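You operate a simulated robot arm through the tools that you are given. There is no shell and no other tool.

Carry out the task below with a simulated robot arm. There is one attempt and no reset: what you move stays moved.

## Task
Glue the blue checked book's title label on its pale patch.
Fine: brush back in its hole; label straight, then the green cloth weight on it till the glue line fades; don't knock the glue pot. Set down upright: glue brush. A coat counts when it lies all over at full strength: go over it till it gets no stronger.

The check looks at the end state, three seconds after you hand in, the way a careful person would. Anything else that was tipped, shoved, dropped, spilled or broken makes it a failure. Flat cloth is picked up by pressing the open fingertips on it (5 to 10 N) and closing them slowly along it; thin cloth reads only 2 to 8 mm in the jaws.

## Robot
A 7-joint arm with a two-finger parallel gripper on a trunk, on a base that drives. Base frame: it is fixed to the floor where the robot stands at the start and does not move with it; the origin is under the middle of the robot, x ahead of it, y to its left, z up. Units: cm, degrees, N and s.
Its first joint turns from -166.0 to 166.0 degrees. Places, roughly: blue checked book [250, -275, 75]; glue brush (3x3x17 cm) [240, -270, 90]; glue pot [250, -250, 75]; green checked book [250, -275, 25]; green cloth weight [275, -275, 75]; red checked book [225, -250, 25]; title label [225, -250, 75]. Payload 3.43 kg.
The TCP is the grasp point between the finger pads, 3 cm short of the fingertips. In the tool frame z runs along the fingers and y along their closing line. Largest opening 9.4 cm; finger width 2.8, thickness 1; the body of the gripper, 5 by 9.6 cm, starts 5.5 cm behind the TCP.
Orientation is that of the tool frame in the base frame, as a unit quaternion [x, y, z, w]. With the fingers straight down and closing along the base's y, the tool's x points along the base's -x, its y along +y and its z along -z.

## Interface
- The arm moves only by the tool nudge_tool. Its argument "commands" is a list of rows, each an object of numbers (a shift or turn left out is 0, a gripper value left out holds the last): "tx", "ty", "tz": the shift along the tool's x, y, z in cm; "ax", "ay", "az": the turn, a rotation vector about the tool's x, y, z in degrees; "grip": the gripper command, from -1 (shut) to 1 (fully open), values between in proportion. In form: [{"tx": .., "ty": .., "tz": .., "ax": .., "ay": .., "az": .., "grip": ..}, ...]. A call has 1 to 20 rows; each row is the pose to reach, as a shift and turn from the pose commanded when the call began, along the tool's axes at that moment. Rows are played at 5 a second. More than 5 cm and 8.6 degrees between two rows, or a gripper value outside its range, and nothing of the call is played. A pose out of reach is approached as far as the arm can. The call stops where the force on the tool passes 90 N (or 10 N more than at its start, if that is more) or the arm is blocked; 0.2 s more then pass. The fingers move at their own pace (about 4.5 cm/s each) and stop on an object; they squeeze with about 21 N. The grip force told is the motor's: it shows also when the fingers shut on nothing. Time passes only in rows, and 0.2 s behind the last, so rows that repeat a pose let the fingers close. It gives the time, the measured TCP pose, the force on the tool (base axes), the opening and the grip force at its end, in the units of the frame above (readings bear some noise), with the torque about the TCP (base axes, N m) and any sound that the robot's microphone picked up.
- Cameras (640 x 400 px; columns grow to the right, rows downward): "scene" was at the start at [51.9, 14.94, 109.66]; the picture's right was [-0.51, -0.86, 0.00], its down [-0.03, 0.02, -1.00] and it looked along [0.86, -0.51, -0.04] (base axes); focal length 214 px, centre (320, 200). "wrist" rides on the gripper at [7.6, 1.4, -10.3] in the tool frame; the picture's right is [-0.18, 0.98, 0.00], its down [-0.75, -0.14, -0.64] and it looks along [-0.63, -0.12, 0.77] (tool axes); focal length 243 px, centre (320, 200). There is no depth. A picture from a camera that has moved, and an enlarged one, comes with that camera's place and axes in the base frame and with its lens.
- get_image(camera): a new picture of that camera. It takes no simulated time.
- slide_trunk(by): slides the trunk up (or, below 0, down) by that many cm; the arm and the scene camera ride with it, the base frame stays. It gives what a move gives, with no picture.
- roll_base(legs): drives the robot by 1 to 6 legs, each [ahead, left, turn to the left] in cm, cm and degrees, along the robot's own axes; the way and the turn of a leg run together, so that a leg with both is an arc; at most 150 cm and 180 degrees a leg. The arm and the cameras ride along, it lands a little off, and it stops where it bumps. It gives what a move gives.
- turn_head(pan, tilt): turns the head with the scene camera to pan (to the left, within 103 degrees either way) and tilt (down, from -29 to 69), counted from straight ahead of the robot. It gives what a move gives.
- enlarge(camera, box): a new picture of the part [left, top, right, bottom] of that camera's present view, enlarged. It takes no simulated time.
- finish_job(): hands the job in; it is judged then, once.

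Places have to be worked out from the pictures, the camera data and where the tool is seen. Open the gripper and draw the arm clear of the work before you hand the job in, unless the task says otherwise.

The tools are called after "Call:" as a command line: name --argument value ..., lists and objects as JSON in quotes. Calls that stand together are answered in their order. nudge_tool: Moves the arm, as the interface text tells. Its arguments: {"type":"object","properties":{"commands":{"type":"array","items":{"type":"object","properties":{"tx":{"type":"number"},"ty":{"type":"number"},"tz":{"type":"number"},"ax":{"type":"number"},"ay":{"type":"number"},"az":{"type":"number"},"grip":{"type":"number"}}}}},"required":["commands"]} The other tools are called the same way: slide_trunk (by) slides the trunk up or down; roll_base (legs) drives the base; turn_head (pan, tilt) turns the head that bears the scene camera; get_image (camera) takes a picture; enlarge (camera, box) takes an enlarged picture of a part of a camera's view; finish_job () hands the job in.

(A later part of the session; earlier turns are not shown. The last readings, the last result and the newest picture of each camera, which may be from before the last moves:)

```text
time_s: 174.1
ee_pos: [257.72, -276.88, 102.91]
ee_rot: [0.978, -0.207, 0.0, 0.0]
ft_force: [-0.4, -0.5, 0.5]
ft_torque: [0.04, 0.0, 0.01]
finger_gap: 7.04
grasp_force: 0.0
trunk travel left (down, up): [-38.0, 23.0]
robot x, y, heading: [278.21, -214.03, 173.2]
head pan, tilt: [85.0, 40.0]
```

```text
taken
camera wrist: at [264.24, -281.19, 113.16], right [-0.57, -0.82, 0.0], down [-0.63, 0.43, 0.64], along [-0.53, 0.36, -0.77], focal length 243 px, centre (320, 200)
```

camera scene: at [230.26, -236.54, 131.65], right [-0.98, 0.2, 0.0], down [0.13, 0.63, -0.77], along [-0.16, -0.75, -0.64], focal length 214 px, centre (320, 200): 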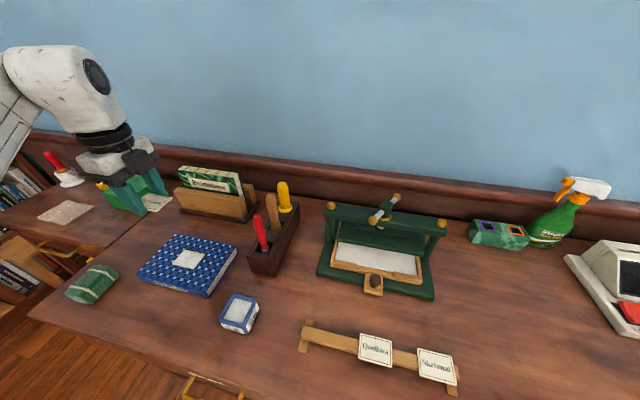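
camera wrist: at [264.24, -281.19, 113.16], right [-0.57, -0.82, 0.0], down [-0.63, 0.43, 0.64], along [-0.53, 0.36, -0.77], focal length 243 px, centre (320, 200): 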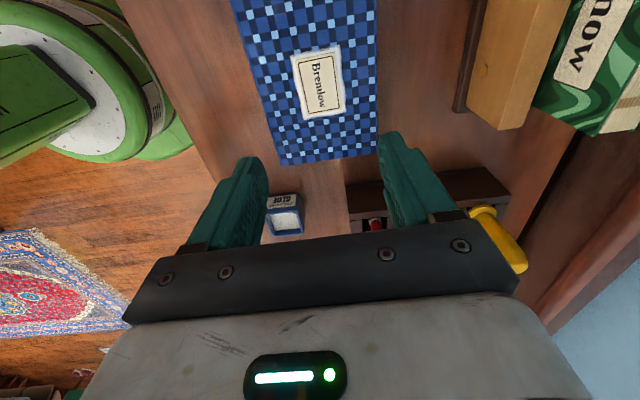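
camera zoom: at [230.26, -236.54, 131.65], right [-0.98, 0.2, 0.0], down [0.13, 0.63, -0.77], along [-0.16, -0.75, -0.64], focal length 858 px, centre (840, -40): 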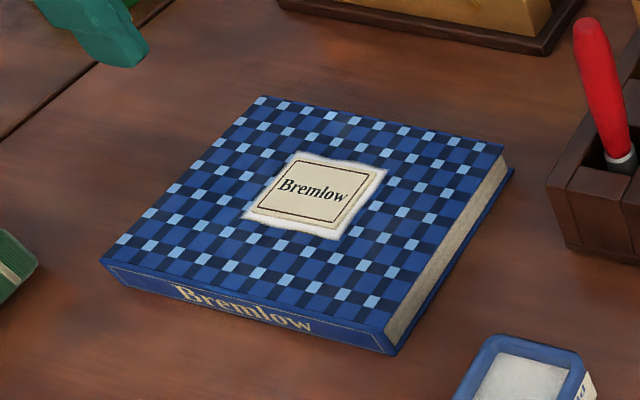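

Label is on, straight. Now the green cloth weight near (281, -276). I swing the tool over it, turning back so the jaws close along the counter, and measure it with the wrist camera.

Call:
nudge_tool --commands '[{"tx": 1.5, "ty": -1.1, "az": -7.5}, {"tx": 3, "ty": -2.2, "az": -15}, {"tx": 4.5, "ty": -3.3, "az": -22.5}, {"tx": 6, "ty": -4.4, "az": -30}, {"tx": 7.5, "ty": -5.5, "az": -37.5}, {"tx": 9, "ty": -6.6, "az": -45}, {"tx": 10.5, "ty": -7.7, "az": -52.5}, {"tx": 12, "ty": -8.8, "az": -60}, {"tx": 13.5, "ty": -10, "az": -67.5}, {"tx": 15, "ty": -11.2, "az": -75}, {"tx": 16.6, "ty": -12.4, "az": -82.5}, {"tx": 18.3, "ty": -13.5, "az": -87}, {"tx": 18.3, "ty": -13.5, "az": -87, "grip": 1}]'

Call:
get_image --camera "wrist"

Call:
get_image --camera "scene"

```text
time_s: 176.9
ee_pos: [280.19, -271.94, 102.96]
ee_rot: [0.852, 0.523, 0.0, 0.0]
ft_force: [-0.2, 0.4, -0.8]
ft_torque: [0.03, -0.01, -0.01]
finger_gap: 9.41
grasp_force: 0.1
trunk travel left (down, up): [-38.0, 23.0]
robot x, y, heading: [278.16, -214.23, 173.0]
head pan, tilt: [85.0, 40.0]
```

```text
taken
camera wrist: at [284.94, -265.76, 113.15], right [0.79, -0.61, 0.0], down [-0.47, -0.61, 0.64], along [-0.39, -0.51, -0.77], focal length 243 px, centre (320, 200)
```

wrist: 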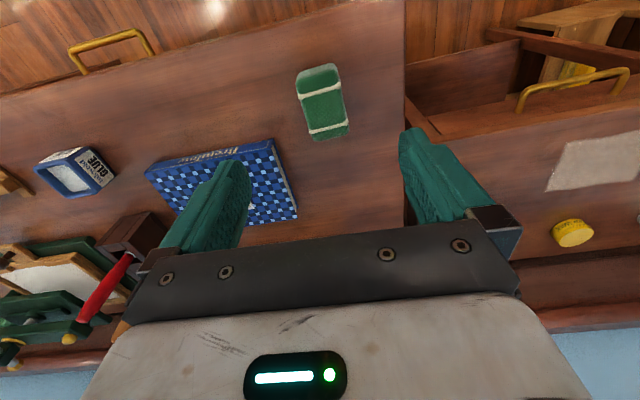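

```text
taken
camera scene: at [230.27, -236.53, 131.66], right [-0.98, 0.2, 0.0], down [0.13, 0.63, -0.77], along [-0.16, -0.75, -0.64], focal length 214 px, centre (320, 200)
```

scene: 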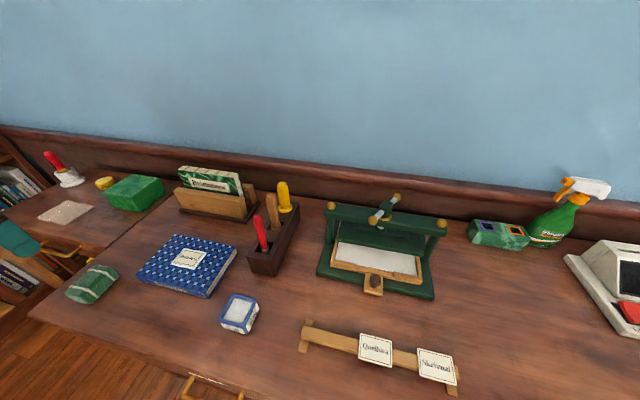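

I enlarge the weight in both views to get its outline.

Call:
enlarge --camera "wrist" --box '[270, 40, 390, 160]'

Call:
enlarge --camera "scene" --box '[50, 240, 250, 340]'

```text
3.33 times, centred on (330, 100) of wrist
camera zoom: at [284.94, -265.76, 113.15], right [0.79, -0.61, 0.0], down [-0.47, -0.61, 0.64], along [-0.39, -0.51, -0.77], focal length 809 px, centre (287, 533)
```

zoom: 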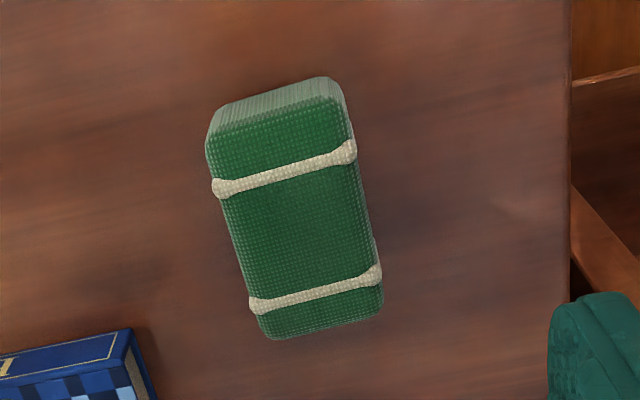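

```text
3.20 times, centred on (150, 290) of scene
camera zoom: at [230.27, -236.53, 131.66], right [-0.98, 0.2, 0.0], down [0.13, 0.63, -0.77], along [-0.16, -0.75, -0.64], focal length 686 px, centre (864, -88)
```

zoom: 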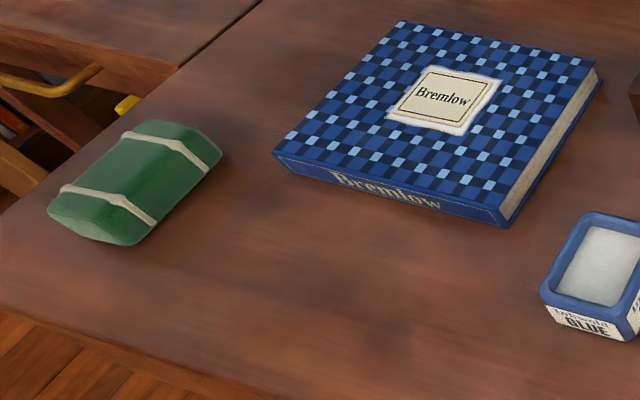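

The weight is about 5 × 8 cm, long side toward me, centre ≈(278.8, -274.8). I align the jaws with it (2.6° turn), lower part way, and re-measure.

Call:
nudge_tool --commands '[{"tx": -1.6, "az": -1.3, "tz": 2}, {"tx": -3.2, "az": -2.6, "tz": 5}, {"tx": -3.2, "az": -2.6, "tz": 9}, {"tx": -3.2, "az": -2.6, "tz": 12}, {"tx": -3.2, "az": -2.6, "tz": 12}]'

Call:
enlarge --camera "wrist" --box '[210, 20, 430, 220]'

Call:
enlarge --camera "scene" --box '[20, 210, 180, 330]'

```text
time_s: 178.1
ee_pos: [277.96, -273.69, 90.78]
ee_rot: [0.84, 0.542, 0.0, 0.0]
ft_force: [-0.2, -0.8, 0.2]
ft_torque: [0.03, 0.01, -0.01]
finger_gap: 9.38
grasp_force: 0.1
out of reach, approached as far as the arm can: row 1, 2, 3, 4, 5
trunk travel left (down, up): [-38.0, 23.0]
robot x, y, heading: [278.56, -214.27, 173.3]
head pan, tilt: [85.0, 40.0]
```

```text
2.00 times, centred on (320, 120) of wrist
camera zoom: at [282.46, -267.37, 100.94], right [0.82, -0.57, 0.0], down [-0.44, -0.63, 0.64], along [-0.37, -0.53, -0.77], focal length 485 px, centre (320, 360)
```

zoom: 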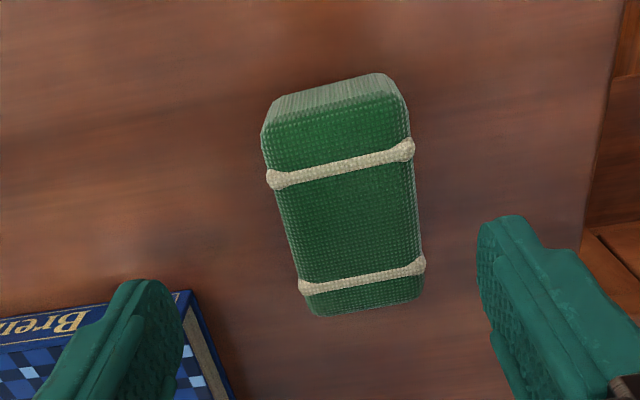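

```text
3.33 times, centred on (100, 270) of scene
camera zoom: at [230.25, -236.54, 131.65], right [-0.98, 0.2, 0.0], down [0.13, 0.63, -0.77], along [-0.16, -0.75, -0.64], focal length 715 px, centre (1053, -33)
```

zoom: 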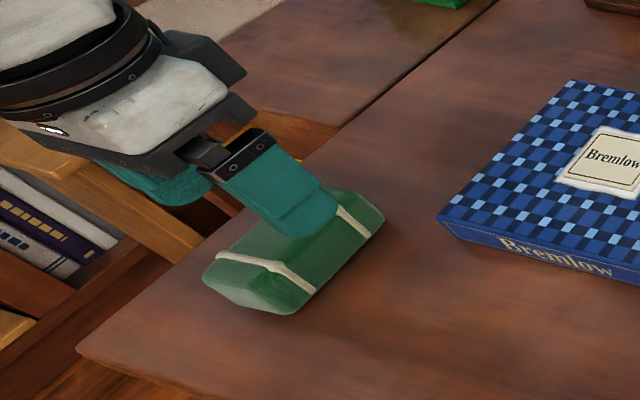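

The arm is at a joint limit here. I raise the tool and drive the base 12 cm backward (toward +x) so the weight comes more to the side.

Call:
nudge_tool --commands '[{"tz": -4}, {"tz": -8}, {"tz": -10}, {"tz": -10}]'

Call:
roll_base --legs '[[-12, 0, 0]]'

Call:
get_image --camera "wrist"

Call:
get_image --camera "scene"

```text
time_s: 179.1
ee_pos: [277.84, -273.77, 100.93]
ee_rot: [0.84, 0.542, 0.0, 0.0]
ft_force: [-0.3, 0.2, 0.7]
ft_torque: [0.0, 0.0, 0.0]
finger_gap: 9.4
grasp_force: 0.1
trunk travel left (down, up): [-38.0, 23.0]
robot x, y, heading: [278.2, -214.31, 173.1]
head pan, tilt: [85.0, 40.0]
```

```text
time_s: 180.3
ee_pos: [290.17, -275.03, 100.86]
ee_rot: [0.84, 0.543, 0.0, 0.0]
ft_force: [-0.8, -0.4, 0.0]
ft_torque: [-0.05, 0.02, -0.02]
finger_gap: 9.41
grasp_force: 0.0
trunk travel left (down, up): [-38.0, 23.0]
robot x, y, heading: [290.59, -215.38, 173.3]
head pan, tilt: [85.0, 40.0]
```

```text
taken
camera wrist: at [294.71, -268.68, 111.1], right [0.82, -0.57, 0.0], down [-0.44, -0.63, 0.64], along [-0.37, -0.53, -0.77], focal length 243 px, centre (320, 200)
```

wrist: 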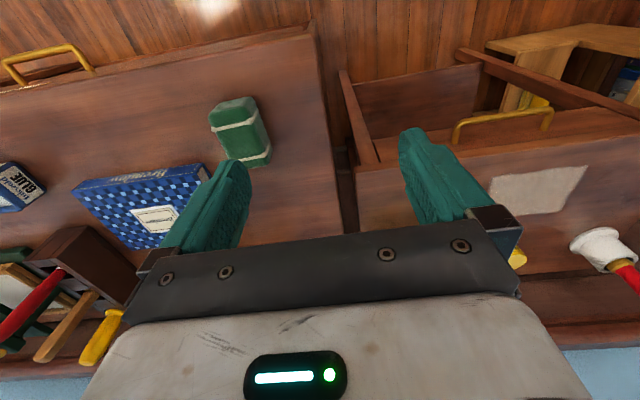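

```text
taken
camera scene: at [242.4, -238.08, 131.65], right [-0.98, 0.2, 0.0], down [0.13, 0.63, -0.77], along [-0.15, -0.75, -0.64], focal length 214 px, centre (320, 200)
```

scene: 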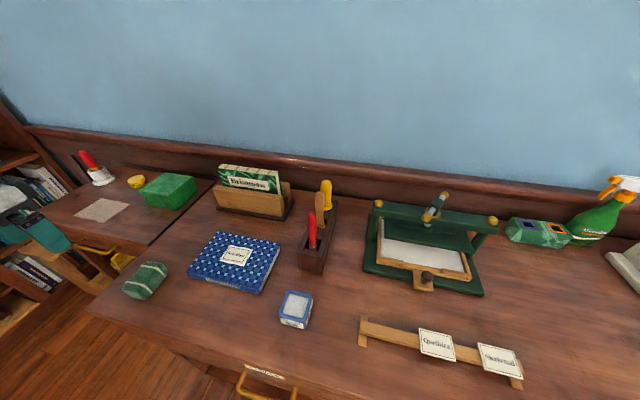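

Re-measuring with both heights, the weight's top is near z≈84.5 (counter ≈80) and its centre ≈(279.15, -274.1). I move over it and come down to check.

Call:
nudge_tool --commands '[{"tx": -1.2, "ty": -3.5}, {"tx": -2.5, "ty": -7}, {"tx": -3.7, "ty": -10.4}, {"tx": -3.7, "ty": -10.4, "tz": 4}, {"tx": -3.7, "ty": -10.4, "tz": 8}, {"tx": -3.7, "ty": -10.4, "tz": 11}, {"tx": -3.7, "ty": -10.4, "tz": 11}]'

Call:
enlarge --camera "wrist" --box '[210, 40, 430, 240]'

Call:
enlarge --camera "scene" --box '[80, 200, 240, 320]'

```text
time_s: 181.9
ee_pos: [288.91, -275.14, 100.87]
ee_rot: [0.84, 0.543, 0.0, 0.001]
ft_force: [0.4, -0.5, 0.1]
ft_torque: [0.02, -0.01, -0.01]
finger_gap: 9.4
grasp_force: 0.1
out of reach, approached as far as the arm can: row 1, 2, 3, 4, 5, 6, 7
trunk travel left (down, up): [-38.0, 23.0]
robot x, y, heading: [290.4, -215.45, 173.3]
head pan, tilt: [85.0, 40.0]
```

```text
2.00 times, centred on (320, 140) of wrist
camera zoom: at [293.47, -268.59, 111.1], right [0.82, -0.57, 0.0], down [-0.44, -0.63, 0.64], along [-0.37, -0.53, -0.77], focal length 485 px, centre (320, 320)
```

zoom: 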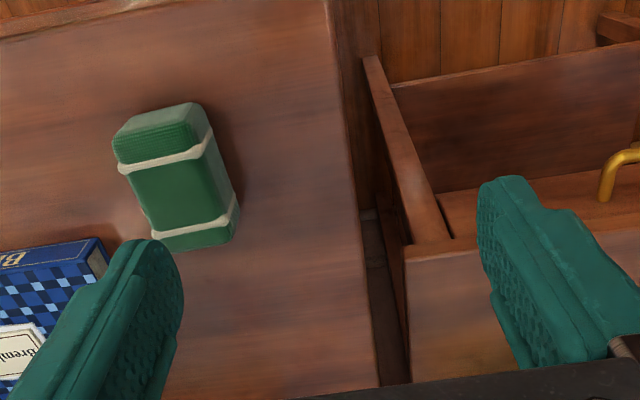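

```text
3.33 times, centred on (160, 260) of scene
camera zoom: at [242.41, -238.08, 131.65], right [-0.98, 0.2, 0.0], down [0.13, 0.63, -0.77], along [-0.15, -0.75, -0.64], focal length 715 px, centre (853, 0)
```

zoom: 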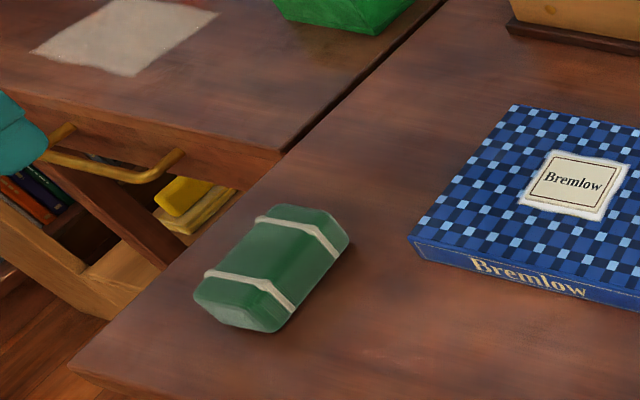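

Still jammed at a wrist limit in this orientation. I turn the tool the other way by 90° to relieve the wrist, then see.

Call:
nudge_tool --commands '[{"az": 8}, {"az": 16}, {"az": 24}, {"az": 32}, {"az": 40}, {"az": 48}, {"az": 56}, {"az": 64}, {"az": 72}, {"az": 80}, {"az": 88}, {"az": 90}, {"az": 90}]'

```text
time_s: 184.7
ee_pos: [288.55, -275.04, 101.27]
ee_rot: [0.978, -0.209, 0.0, 0.0]
ft_force: [0.5, 0.1, 0.1]
ft_torque: [-0.02, -0.01, 0.05]
finger_gap: 9.4
grasp_force: 0.1
trunk travel left (down, up): [-38.0, 23.0]
robot x, y, heading: [290.43, -216.02, 173.5]
head pan, tilt: [85.0, 40.0]
```

Turned freely. Now I move over the weight at this height.

Call:
nudge_tool --commands '[{"tx": -3, "ty": 1}, {"tx": -6, "ty": 2}, {"tx": -9, "ty": 3}, {"tx": -9, "ty": 3, "az": 8}, {"tx": -9, "ty": 3, "az": 16}, {"tx": -9, "ty": 3, "az": 24}, {"tx": -9, "ty": 3, "az": 32}, {"tx": -9, "ty": 3, "az": 40}, {"tx": -9, "ty": 3, "az": 48}, {"tx": -9, "ty": 3, "az": 56}, {"tx": -9, "ty": 3, "az": 64}, {"tx": -9, "ty": 3, "az": 72}, {"tx": -9, "ty": 3, "az": 80}, {"tx": -9, "ty": 3, "az": 88}, {"tx": -9, "ty": 3, "az": 90}, {"tx": -9, "ty": 3, "az": 90}]'

Call:
get_image --camera "wrist"

Call:
get_image --camera "scene"

```text
time_s: 188.1
ee_pos: [276.1, -260.77, 100.01]
ee_rot: [-0.604, 0.795, -0.048, 0.024]
ft_force: [-0.4, 0.4, 0.1]
ft_torque: [0.01, -0.02, 0.0]
finger_gap: 9.38
grasp_force: 0.0
out of reach, approached as far as the arm can: row 1, 2, 3, 4, 5, 10, 11, 12, 13, 14, 15, 16
trunk travel left (down, up): [-38.0, 23.0]
robot x, y, heading: [290.25, -215.68, 173.2]
head pan, tilt: [85.0, 40.0]
```

```text
taken
camera wrist: at [271.88, -267.24, 110.11], right [-0.89, 0.44, -0.11], down [0.28, 0.72, 0.64], along [0.36, 0.54, -0.76], focal length 243 px, centre (320, 200)
```

wrist: 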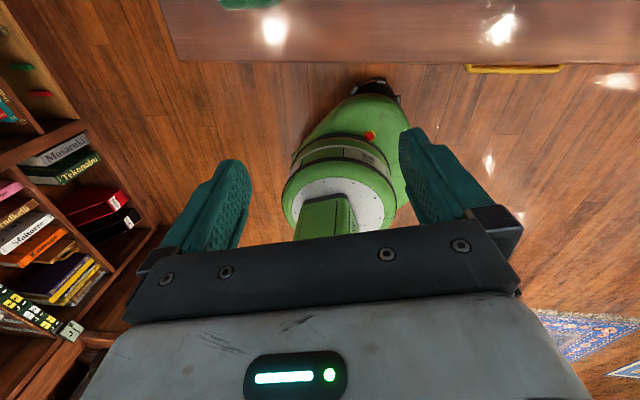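

```text
taken
camera scene: at [242.42, -238.07, 131.65], right [-0.98, 0.2, 0.0], down [0.13, 0.63, -0.77], along [-0.15, -0.75, -0.64], focal length 214 px, centre (320, 200)
```

scene: 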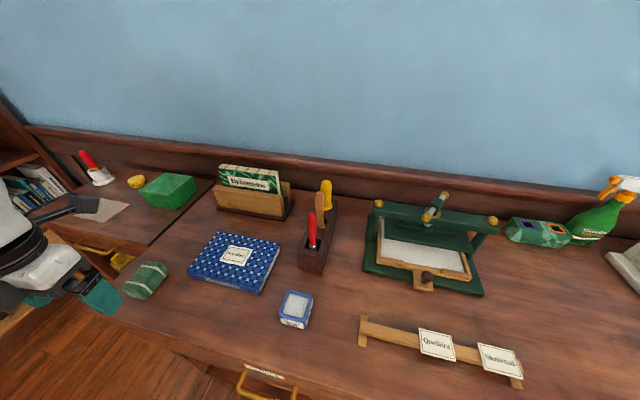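

The arm got pushed to another limit, still clear of everything. I first take out the small tilt and turn back the other way in steps.

Call:
nudge_tool --commands '[{"ax": -3, "ay": -0.5}, {"ax": -6, "ay": -1.1}, {"ax": -6, "ay": -1.1}]'

Call:
nudge_tool --commands '[{"az": -8}, {"az": -16}, {"az": -24}, {"az": -32}, {"az": -40}, {"az": -48}, {"az": -56}, {"az": -64}, {"az": -72}, {"az": -80}, {"az": -80}]'

```text
time_s: 188.9
ee_pos: [276.1, -260.79, 99.95]
ee_rot: [-0.604, 0.795, -0.047, 0.025]
ft_force: [0.7, -0.1, -0.7]
ft_torque: [0.01, 0.02, -0.02]
finger_gap: 9.38
grasp_force: 0.1
out of reach, approached as far as the arm can: row 1, 2, 3
trunk travel left (down, up): [-38.0, 23.0]
robot x, y, heading: [290.07, -215.54, 172.9]
head pan, tilt: [85.0, 40.0]
```

```text
time_s: 191.3
ee_pos: [275.94, -260.69, 99.97]
ee_rot: [0.974, -0.219, 0.052, 0.011]
ft_force: [0.4, 0.6, 0.0]
ft_torque: [0.02, -0.01, 0.02]
finger_gap: 9.4
grasp_force: 0.1
trunk travel left (down, up): [-38.0, 23.0]
robot x, y, heading: [290.99, -215.58, 173.5]
head pan, tilt: [85.0, 40.0]
```

Turning works again. I level the tool (6° tilt) and drive back another 9 cm so the weight lies where the arm reaches comfortably.

Call:
nudge_tool --commands '[{"ay": -3}, {"ay": -6.1}, {"ay": -6.1}]'

Call:
roll_base --legs '[[-9, 0, 0]]'

Call:
get_image --camera "scene"

Call:
get_image --camera "wrist"

```text
time_s: 192.1
ee_pos: [275.93, -260.74, 99.93]
ee_rot: [0.975, -0.221, 0.0, 0.0]
ft_force: [0.8, 0.3, 0.7]
ft_torque: [-0.02, 0.0, -0.02]
finger_gap: 9.41
grasp_force: 0.0
trunk travel left (down, up): [-38.0, 23.0]
robot x, y, heading: [290.39, -215.49, 173.2]
head pan, tilt: [85.0, 40.0]
```

```text
time_s: 193.2
ee_pos: [285.09, -261.81, 99.96]
ee_rot: [0.975, -0.221, 0.0, 0.0]
ft_force: [0.0, -0.4, -0.2]
ft_torque: [0.0, 0.0, 0.01]
finger_gap: 9.4
grasp_force: 0.1
trunk travel left (down, up): [-38.0, 23.0]
robot x, y, heading: [299.83, -216.6, 173.4]
head pan, tilt: [85.0, 40.0]
```

```text
taken
camera scene: at [251.5, -239.16, 131.65], right [-0.98, 0.2, 0.0], down [0.13, 0.63, -0.77], along [-0.15, -0.75, -0.64], focal length 214 px, centre (320, 200)
```

scene: 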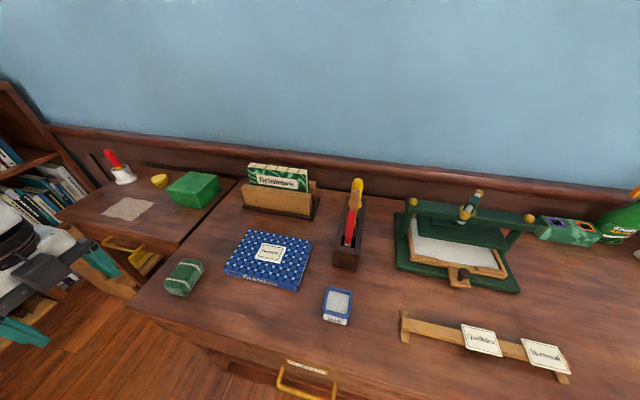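

```text
taken
camera wrist: at [291.56, -266.33, 110.22], right [-0.59, -0.81, 0.0], down [-0.62, 0.45, 0.64], along [-0.52, 0.38, -0.77], focal length 243 px, centre (320, 200)
```

wrist: 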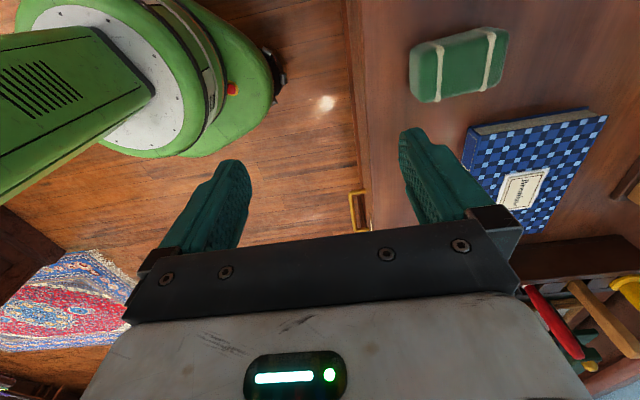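

The weight is now well placed. I move over it while turning the jaws back to close across its short side.

Call:
nudge_tool --commands '[{"ty": 1.1, "az": -7.6}, {"ty": 2.3, "az": -15.2}, {"ty": 3.4, "az": -22.8}, {"ty": 4.6, "az": -30.4}, {"ty": 5.7, "az": -38}, {"ty": 6.8, "az": -45.6}, {"ty": 8, "az": -53.2}, {"ty": 9.1, "az": -60.8}, {"ty": 10.2, "az": -68.4}, {"ty": 11.4, "az": -76}, {"ty": 12.5, "az": -83.6}, {"ty": 13.66, "az": -91.2}, {"ty": 13.66, "az": -91.2}]'

Call:
get_image --camera "wrist"

Call:
get_image --camera "scene"

```text
time_s: 196.0
ee_pos: [279.36, -274.12, 100.05]
ee_rot: [0.839, 0.544, 0.0, 0.001]
ft_force: [-0.2, -0.5, 0.1]
ft_torque: [-0.02, -0.02, -0.02]
finger_gap: 9.41
grasp_force: 0.1
trunk travel left (down, up): [-38.0, 23.0]
robot x, y, heading: [299.69, -216.65, 173.2]
head pan, tilt: [85.0, 40.0]
```

```text
taken
camera wrist: at [283.91, -267.74, 110.2], right [0.82, -0.57, 0.0], down [-0.44, -0.63, 0.64], along [-0.37, -0.53, -0.77], focal length 243 px, centre (320, 200)
```

wrist: 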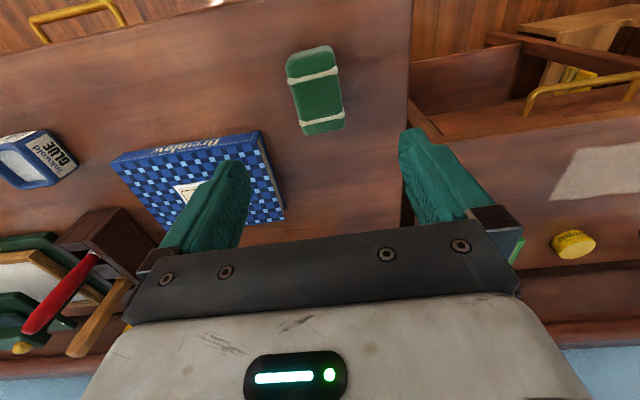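

```text
taken
camera scene: at [251.5, -239.16, 131.65], right [-0.98, 0.2, 0.0], down [0.13, 0.63, -0.77], along [-0.15, -0.75, -0.64], focal length 214 px, centre (320, 200)
```

scene: 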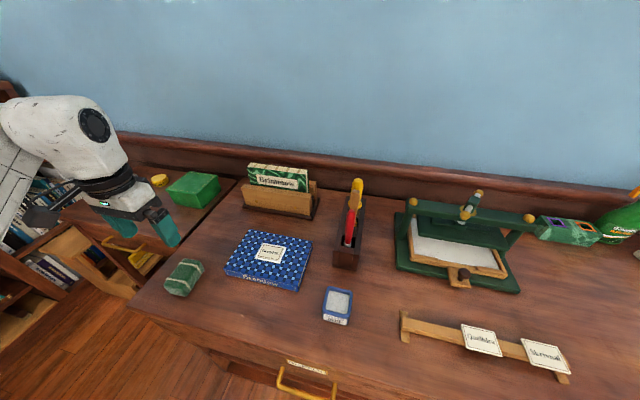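

Reached. Centre agrees within half a centimetre. I descend around the weight with open jaws, stopping 1 cm above the counter.

Call:
nudge_tool --commands '[{"tx": 0.3, "ty": -0.1, "tz": 4}, {"tx": 0.3, "ty": -0.1, "tz": 8}, {"tx": 0.3, "ty": -0.1, "tz": 11}, {"tx": 0.3, "ty": -0.1, "tz": 12}, {"tx": 0.3, "ty": -0.1, "tz": 12}]'

Call:
enlarge --camera "wrist" --box '[210, 40, 430, 240]'

Call:
enlarge --camera "scene" --box '[120, 200, 280, 320]'

```text
time_s: 197.2
ee_pos: [279.51, -273.8, 87.93]
ee_rot: [0.84, 0.543, 0.001, 0.0]
ft_force: [0.4, 0.2, -0.9]
ft_torque: [0.01, 0.01, 0.01]
finger_gap: 9.39
grasp_force: 0.0
trunk travel left (down, up): [-38.0, 23.0]
robot x, y, heading: [299.11, -216.57, 173.5]
head pan, tilt: [85.0, 40.0]
```

```text
2.00 times, centred on (320, 140) of wrist
camera zoom: at [284.02, -267.36, 98.17], right [0.82, -0.57, 0.0], down [-0.44, -0.63, 0.64], along [-0.37, -0.53, -0.77], focal length 485 px, centre (320, 320)
```

zoom: 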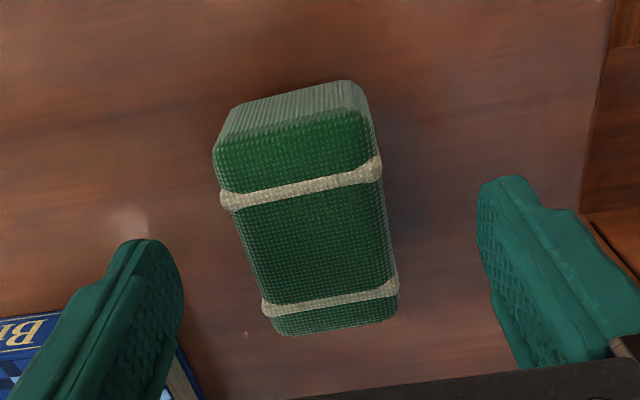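

```text
3.33 times, centred on (200, 260) of scene
camera zoom: at [251.5, -239.16, 131.65], right [-0.98, 0.2, 0.0], down [0.13, 0.63, -0.77], along [-0.15, -0.75, -0.64], focal length 715 px, centre (720, 0)
```

zoom: 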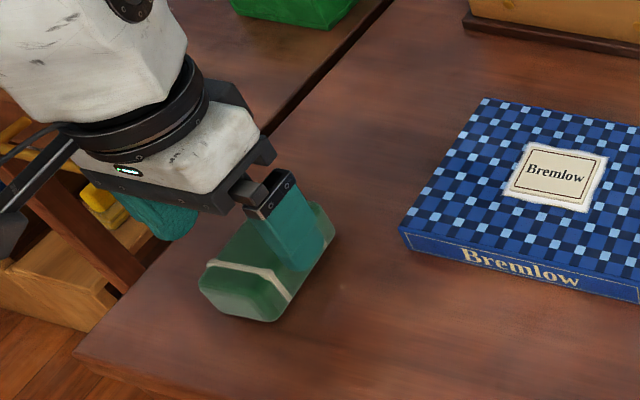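

Nearly centred (3 mm off). I correct and go on down, watching for counter contact, then close.

Call:
nudge_tool --commands '[{"ty": -0.35, "tz": 1.5}, {"ty": -0.35, "tz": 3}, {"ty": -0.35, "tz": 3.7}, {"ty": -0.35, "tz": 3.7}]'

Call:
enlarge --camera "scene" --box '[120, 200, 280, 320]'

```text
time_s: 198.2
ee_pos: [279.08, -273.66, 84.21]
ee_rot: [0.84, 0.543, 0.0, 0.001]
ft_force: [0.5, -0.4, -0.1]
ft_torque: [-0.03, 0.0, -0.01]
finger_gap: 9.38
grasp_force: 0.1
trunk travel left (down, up): [-38.0, 23.0]
robot x, y, heading: [299.13, -216.5, 173.3]
head pan, tilt: [85.0, 40.0]
```

```text
3.33 times, centred on (200, 260) of scene
camera zoom: at [251.5, -239.16, 131.65], right [-0.98, 0.2, 0.0], down [0.13, 0.63, -0.77], along [-0.15, -0.75, -0.64], focal length 715 px, centre (720, 0)
```

zoom: 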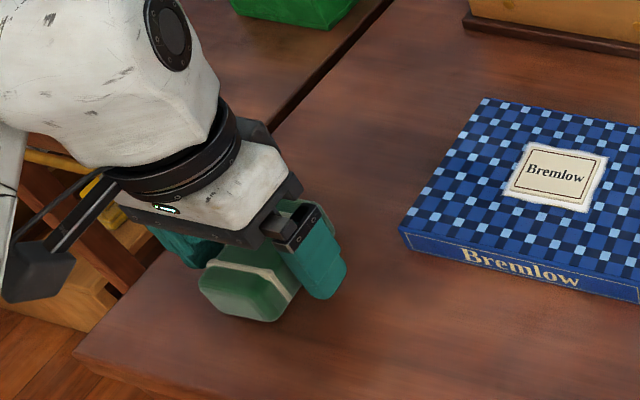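

Tips are low beside the weight with no contact. I close slowly on it.

Call:
nudge_tool --commands '[{"grip": 0.6}, {"grip": 0.3}, {"grip": 0.1}, {"grip": 0}, {"grip": -0.1}, {"grip": -0.3}, {"grip": -0.5}, {"grip": -0.5}, {"grip": -0.5}]'

Call:
get_image --camera "wrist"

```text
time_s: 200.2
ee_pos: [279.13, -273.67, 84.22]
ee_rot: [0.84, 0.543, -0.001, -0.001]
ft_force: [2.4, -1.1, 0.5]
ft_torque: [-0.08, -0.04, 0.06]
finger_gap: 5.5
grasp_force: 21.5
trunk travel left (down, up): [-38.0, 23.0]
robot x, y, heading: [299.38, -216.67, 173.2]
head pan, tilt: [85.0, 40.0]
```

```text
taken
camera wrist: at [283.69, -267.25, 94.43], right [0.82, -0.57, 0.0], down [-0.44, -0.63, 0.64], along [-0.37, -0.53, -0.77], focal length 243 px, centre (320, 200)
```

wrist: 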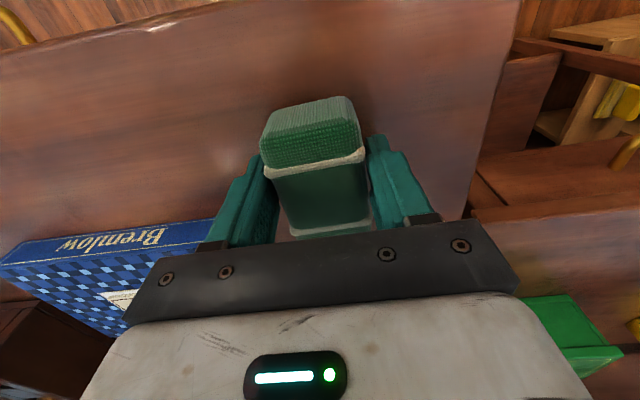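

Gripped at 5.5 cm. I lift slowly and check that it hangs level.

Call:
nudge_tool --commands '[{"tz": -1, "grip": -1}, {"tz": -3, "grip": -1}, {"tz": -6}, {"tz": -10}, {"tz": -13}, {"tz": -13}]'

Call:
get_image --camera "wrist"

Call:
enlarge --camera "scene" --box '[80, 150, 280, 320]'

```text
time_s: 201.6
ee_pos: [279.01, -273.81, 97.17]
ee_rot: [0.84, 0.543, 0.0, 0.0]
ft_force: [-0.2, 0.1, -5.7]
ft_torque: [0.04, 0.02, 0.01]
finger_gap: 5.53
grasp_force: 20.9
trunk travel left (down, up): [-38.0, 23.0]
robot x, y, heading: [299.5, -216.64, 173.3]
head pan, tilt: [85.0, 40.0]
```

```text
taken
camera wrist: at [283.57, -267.35, 107.35], right [0.82, -0.57, 0.0], down [-0.44, -0.63, 0.64], along [-0.37, -0.53, -0.77], focal length 243 px, centre (320, 200)
```

wrist: 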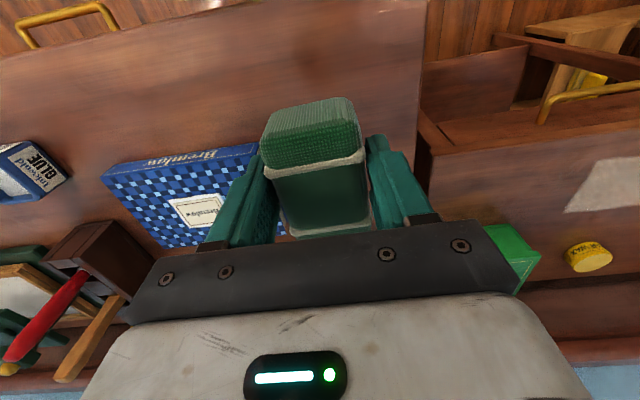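

```text
2.35 times, centred on (180, 235) of scene
camera zoom: at [251.5, -239.17, 131.65], right [-0.98, 0.2, 0.0], down [0.13, 0.63, -0.77], along [-0.15, -0.75, -0.64], focal length 505 px, centre (649, 118)
```

zoom: 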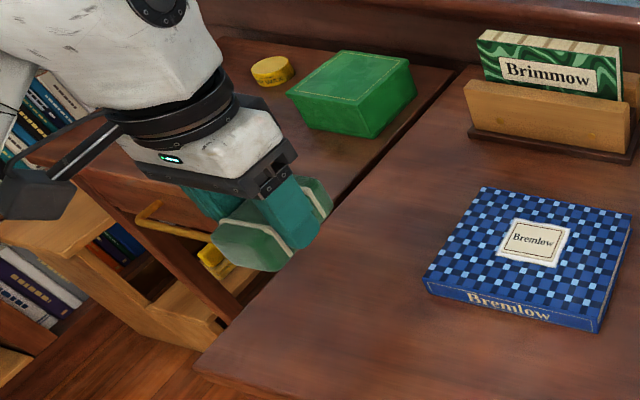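

It holds level (5.7 N). I carry it over the label, turning 91° so its long side runs along the label.

Call:
nudge_tool --commands '[{"tx": -0.9, "ty": -1.5, "az": 7.6, "tz": -2}, {"tx": -1.9, "ty": -3.1, "az": 15.2, "tz": -4}, {"tx": -2.8, "ty": -4.6, "az": 22.8, "tz": -4}, {"tx": -3.7, "ty": -6.1, "az": 30.4, "tz": -4}, {"tx": -4.7, "ty": -7.6, "az": 38, "tz": -4}, {"tx": -5.6, "ty": -9.2, "az": 45.6, "tz": -4}, {"tx": -6.5, "ty": -10.7, "az": 53.2, "tz": -4}, {"tx": -7.5, "ty": -12.2, "az": 60.8, "tz": -4}, {"tx": -8.4, "ty": -13.7, "az": 68.4, "tz": -4}, {"tx": -9.3, "ty": -15.3, "az": 76, "tz": -4}, {"tx": -10.3, "ty": -16.8, "az": 83.6, "tz": -4}, {"tx": -11.2, "ty": -18.3, "az": 91, "tz": -4}, {"tx": -11.2, "ty": -18.3, "az": 91, "tz": -4}]'

Call:
get_image --camera "wrist"

Call:
get_image --camera "scene"

```text
time_s: 204.4
ee_pos: [257.81, -276.32, 101.29]
ee_rot: [0.976, -0.22, 0.0, 0.0]
ft_force: [1.4, 0.2, -4.1]
ft_torque: [0.01, -0.02, 0.01]
finger_gap: 5.47
grasp_force: 20.4
trunk travel left (down, up): [-38.0, 23.0]
robot x, y, heading: [299.28, -216.62, 173.6]
head pan, tilt: [85.0, 40.0]
```

```text
taken
camera wrist: at [264.09, -280.9, 111.54], right [-0.59, -0.81, 0.0], down [-0.62, 0.45, 0.64], along [-0.52, 0.38, -0.77], focal length 243 px, centre (320, 200)
```

wrist: 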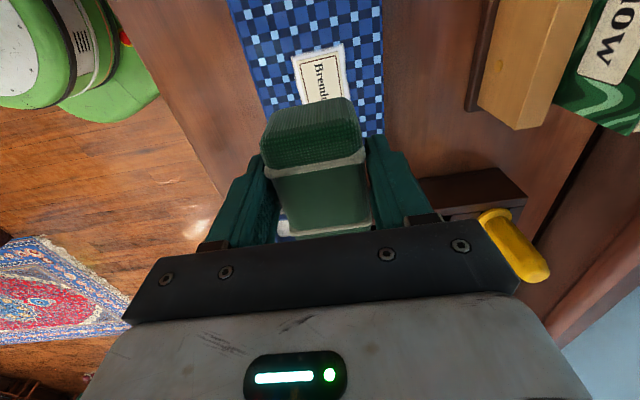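

```text
taken
camera scene: at [251.49, -239.18, 131.64], right [-0.98, 0.2, 0.0], down [0.13, 0.63, -0.77], along [-0.15, -0.75, -0.64], focal length 214 px, centre (320, 200)
```

scene: 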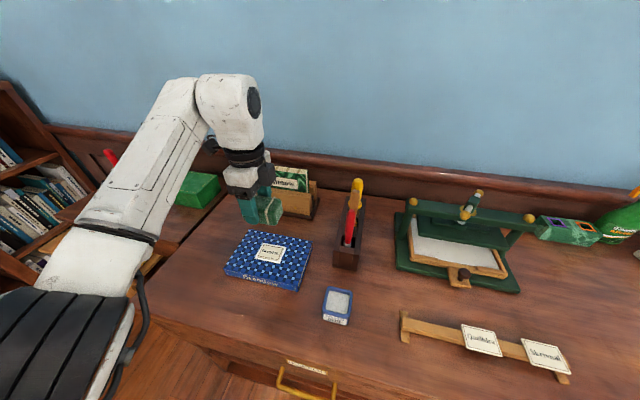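

Over the label; the label's left end measures where expected. I lower to a couple of centimetres above it and check alignment.

Call:
nudge_tool --commands '[{"tz": 4}, {"tz": 8}, {"tz": 11}, {"tz": 11}]'

Call:
enlarge --camera "scene" --box '[200, 170, 340, 310]'

Call:
enlarge --camera "wrist" --box '[220, 20, 420, 240]'

```text
time_s: 205.4
ee_pos: [257.74, -276.52, 90.45]
ee_rot: [0.976, -0.219, 0.0, 0.0]
ft_force: [0.4, 0.5, -4.7]
ft_torque: [0.0, -0.03, 0.05]
finger_gap: 5.46
grasp_force: 21.1
trunk travel left (down, up): [-38.0, 23.0]
robot x, y, heading: [299.4, -216.6, 173.4]
head pan, tilt: [85.0, 40.0]
```

```text
2.86 times, centred on (270, 240) of scene
camera zoom: at [251.49, -239.18, 131.64], right [-0.98, 0.2, 0.0], down [0.13, 0.63, -0.77], along [-0.15, -0.75, -0.64], focal length 613 px, centre (463, 86)
```

zoom: 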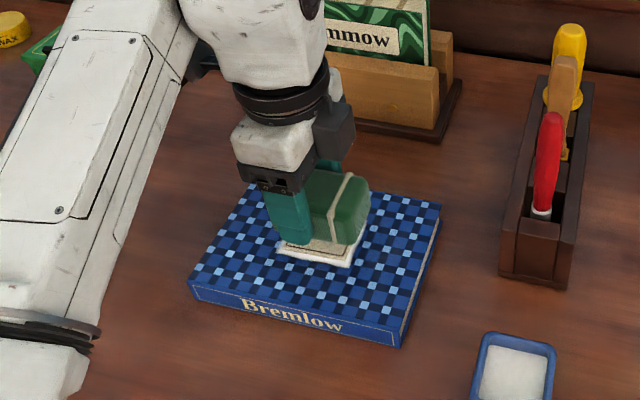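

```text
1.82 times, centred on (320, 130) of wrist
camera zoom: at [264.06, -280.87, 100.59], right [-0.59, -0.81, 0.0], down [-0.62, 0.45, 0.64], along [-0.52, 0.38, -0.77], focal length 441 px, centre (320, 327)
```

zoom: 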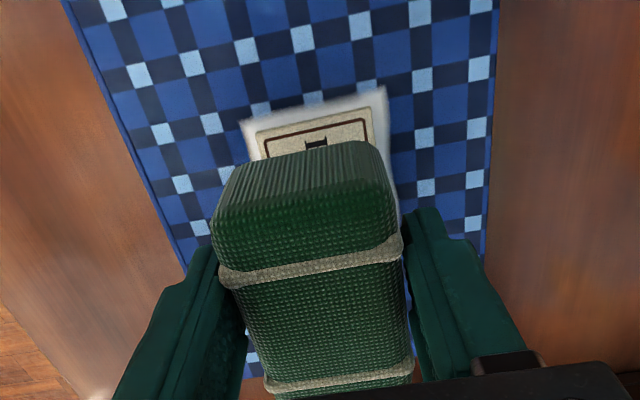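

Well aligned. I go down in small steps until the weight rests on the label.

Call:
nudge_tool --commands '[{"tz": 1}, {"tz": 2}, {"tz": 2.4}, {"tz": 2.4}]'

Call:
enlarge --camera "scene" --box '[200, 170, 340, 310]'

```text
time_s: 206.4
ee_pos: [257.65, -276.37, 87.96]
ee_rot: [0.976, -0.219, 0.0, 0.0]
ft_force: [0.6, -0.6, -5.4]
ft_torque: [-0.02, 0.01, 0.0]
finger_gap: 5.49
grasp_force: 20.8
trunk travel left (down, up): [-38.0, 23.0]
robot x, y, heading: [299.61, -216.59, 173.3]
head pan, tilt: [85.0, 40.0]
```

```text
2.86 times, centred on (270, 240) of scene
camera zoom: at [251.49, -239.18, 131.64], right [-0.98, 0.2, 0.0], down [0.13, 0.63, -0.77], along [-0.15, -0.75, -0.64], focal length 613 px, centre (463, 86)
```

zoom: 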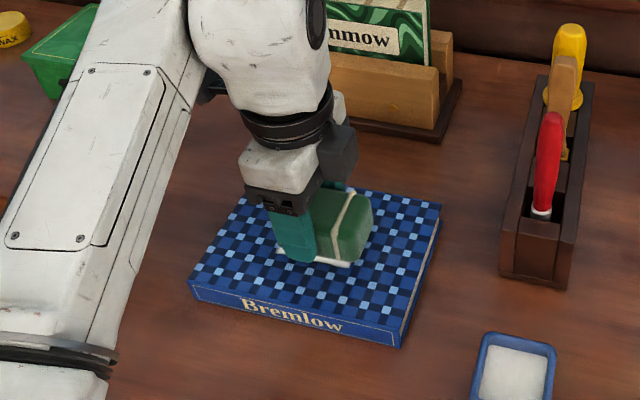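

Call:
nudge_tool --commands '[{"tz": 0.2}, {"tz": 0.4}, {"tz": 0.4}]'

```text
time_s: 207.2
ee_pos: [257.78, -276.38, 87.42]
ee_rot: [0.976, -0.219, -0.001, 0.0]
ft_force: [-0.6, 0.9, 2.0]
ft_torque: [0.02, 0.02, 0.0]
finger_gap: 5.45
grasp_force: 21.0
trunk travel left (down, up): [-38.0, 23.0]
robot x, y, heading: [299.47, -216.54, 173.3]
head pan, tilt: [85.0, 40.0]
```

Contact: the weight now rests on the label (force went from -5 to +2 N). I open gently and rise straight up.

Call:
nudge_tool --commands '[{"grip": 0.15}, {"grip": 0.2}, {"grip": 0.3}, {"grip": 0.5}, {"grip": 0.8}, {"grip": 0.8}, {"tz": -2, "grip": 0.8}, {"tz": -5}, {"tz": -9}, {"tz": -13}, {"tz": -17}, {"tz": -17}]'

Call:
get_image --camera "wrist"

Call:
enlarge --camera "scene" --box '[200, 190, 340, 310]'

```text
time_s: 209.8
ee_pos: [257.76, -276.43, 104.5]
ee_rot: [0.976, -0.219, 0.0, 0.0]
ft_force: [-1.5, -0.1, -0.1]
ft_torque: [-0.02, 0.0, 0.01]
finger_gap: 8.43
grasp_force: 0.1
trunk travel left (down, up): [-38.0, 23.0]
robot x, y, heading: [299.5, -216.42, 173.7]
head pan, tilt: [85.0, 40.0]
```

```text
taken
camera wrist: at [264.13, -280.91, 114.71], right [-0.59, -0.81, 0.0], down [-0.62, 0.45, 0.64], along [-0.52, 0.38, -0.77], focal length 243 px, centre (320, 200)
```

wrist: 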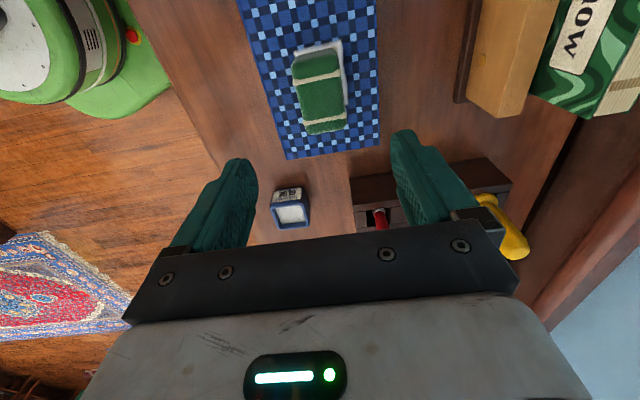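

```text
3.33 times, centred on (270, 250) of scene
camera zoom: at [251.5, -239.16, 131.65], right [-0.98, 0.2, 0.0], down [0.13, 0.63, -0.77], along [-0.15, -0.75, -0.64], focal length 715 px, centre (487, 33)
```

zoom: 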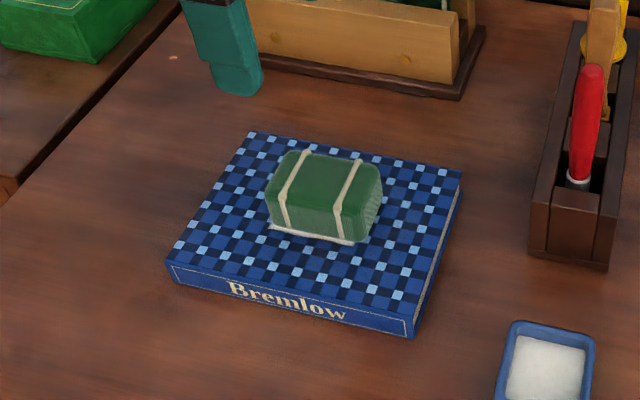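

The weight sits on the label. I draw the arm back away from the work and let time pass, watching the glue line.

Call:
nudge_tool --commands '[{"ty": -4, "grip": 0.8}, {"ty": -8}, {"ty": -12}, {"ty": -16}, {"ty": -18}, {"ty": -18}, {"ty": -18}, {"ty": -18}, {"ty": -18}, {"ty": -18}, {"ty": -18}, {"ty": -18}, {"ty": -18}, {"ty": -18}, {"ty": -18}, {"ty": -18}, {"ty": -18}, {"ty": -18}, {"ty": -18}, {"ty": -18}]'

Call:
get_image --camera "scene"

Call:
enlarge --camera "scene" --box '[230, 220, 310, 290]'

Call:
get_image --camera "wrist"

```text
time_s: 214.0
ee_pos: [265.43, -260.03, 104.45]
ee_rot: [0.976, -0.22, 0.0, -0.001]
ft_force: [0.1, 0.0, -0.9]
ft_torque: [0.02, 0.03, -0.03]
finger_gap: 8.47
grasp_force: 0.1
trunk travel left (down, up): [-38.0, 23.0]
robot x, y, heading: [299.29, -216.55, 173.2]
head pan, tilt: [85.0, 40.0]
```

```text
taken
camera scene: at [251.5, -239.16, 131.65], right [-0.98, 0.2, 0.0], down [0.13, 0.63, -0.77], along [-0.15, -0.75, -0.64], focal length 214 px, centre (320, 200)
```

scene: 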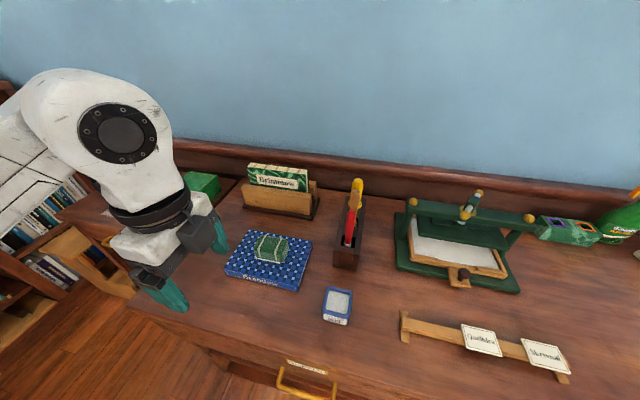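

```text
5.71 times, centred on (270, 255) of scene
camera zoom: at [251.5, -239.16, 131.65], right [-0.98, 0.2, 0.0], down [0.13, 0.63, -0.77], along [-0.15, -0.75, -0.64], focal length 1226 px, centre (606, -114)
```

zoom: 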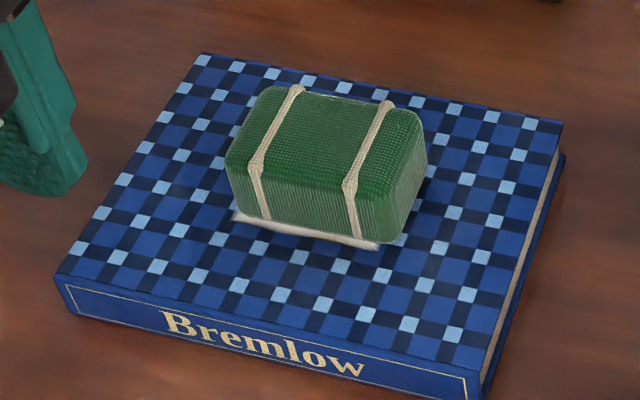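

```text
taken
camera wrist: at [271.88, -264.51, 114.67], right [-0.59, -0.81, 0.0], down [-0.62, 0.45, 0.64], along [-0.52, 0.38, -0.77], focal length 243 px, centre (320, 200)
```

wrist: 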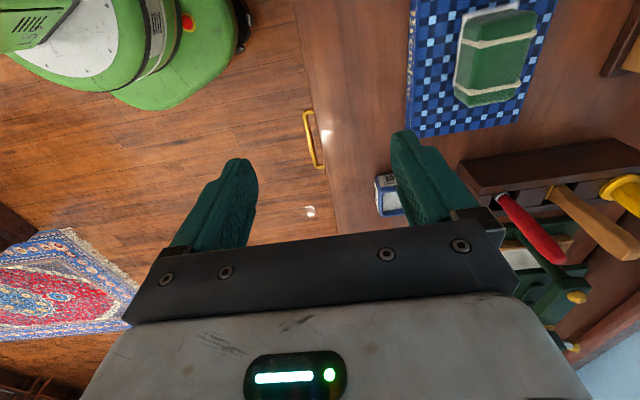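

The white glue line still shows at the front edge. I wait with the arm still.

Call:
nudge_tool --commands '[{"tx": 0}, {"tx": 0}, {"tx": 0}, {"tx": 0}, {"tx": 0}, {"tx": 0}, {"tx": 0}, {"tx": 0}, {"tx": 0}, {"tx": 0}, {"tx": 0}, {"tx": 0}, {"tx": 0}, {"tx": 0}, {"tx": 0}, {"tx": 0}, {"tx": 0}, {"tx": 0}, {"tx": 0}, {"tx": 0}]'

Call:
nudge_tool --commands '[{"tx": 0}, {"tx": 0}, {"tx": 0}, {"tx": 0}, {"tx": 0}, {"tx": 0}, {"tx": 0}, {"tx": 0}, {"tx": 0}, {"tx": 0}, {"tx": 0}, {"tx": 0}, {"tx": 0}, {"tx": 0}, {"tx": 0}, {"tx": 0}, {"tx": 0}, {"tx": 0}, {"tx": 0}, {"tx": 0}]'

Call:
enlarge --camera "scene" --box '[230, 220, 310, 290]'

Call:
enlarge --camera "wrist" --box '[430, 0, 560, 120]'

```text
time_s: 218.2
ee_pos: [265.43, -260.05, 104.48]
ee_rot: [0.976, -0.22, 0.0, 0.001]
ft_force: [-0.6, -0.5, -0.5]
ft_torque: [0.0, 0.03, -0.01]
finger_gap: 8.42
grasp_force: 0.0
trunk travel left (down, up): [-38.0, 23.0]
robot x, y, heading: [299.54, -217.08, 173.3]
head pan, tilt: [85.0, 40.0]
```

```text
time_s: 222.4
ee_pos: [265.33, -259.98, 104.44]
ee_rot: [0.976, -0.219, 0.001, 0.0]
ft_force: [0.4, 0.0, 0.6]
ft_torque: [-0.02, -0.03, 0.02]
finger_gap: 8.47
grasp_force: 0.0
trunk travel left (down, up): [-38.0, 23.0]
robot x, y, heading: [298.95, -216.71, 173.6]
head pan, tilt: [85.0, 40.0]
```

```text
5.71 times, centred on (270, 255) of scene
camera zoom: at [251.5, -239.16, 131.65], right [-0.98, 0.2, 0.0], down [0.13, 0.63, -0.77], along [-0.15, -0.75, -0.64], focal length 1226 px, centre (606, -114)
```

zoom: 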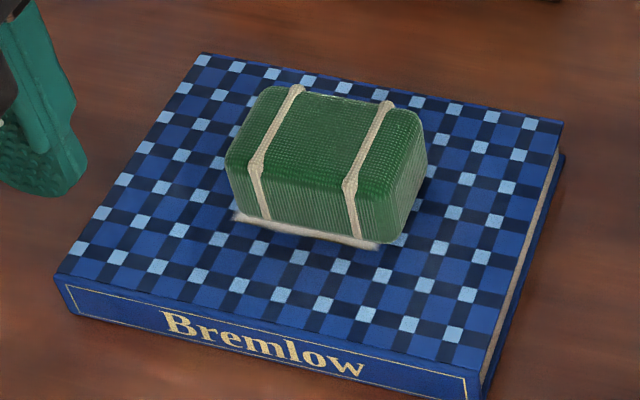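

```text
3.33 times, centred on (495, 60) of wrist
camera zoom: at [271.88, -264.51, 114.67], right [-0.59, -0.81, 0.0], down [-0.62, 0.45, 0.64], along [-0.52, 0.38, -0.77], focal length 809 px, centre (-263, 667)
```

zoom: 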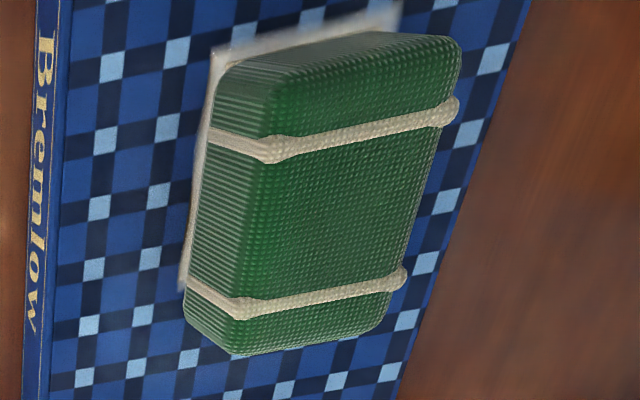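

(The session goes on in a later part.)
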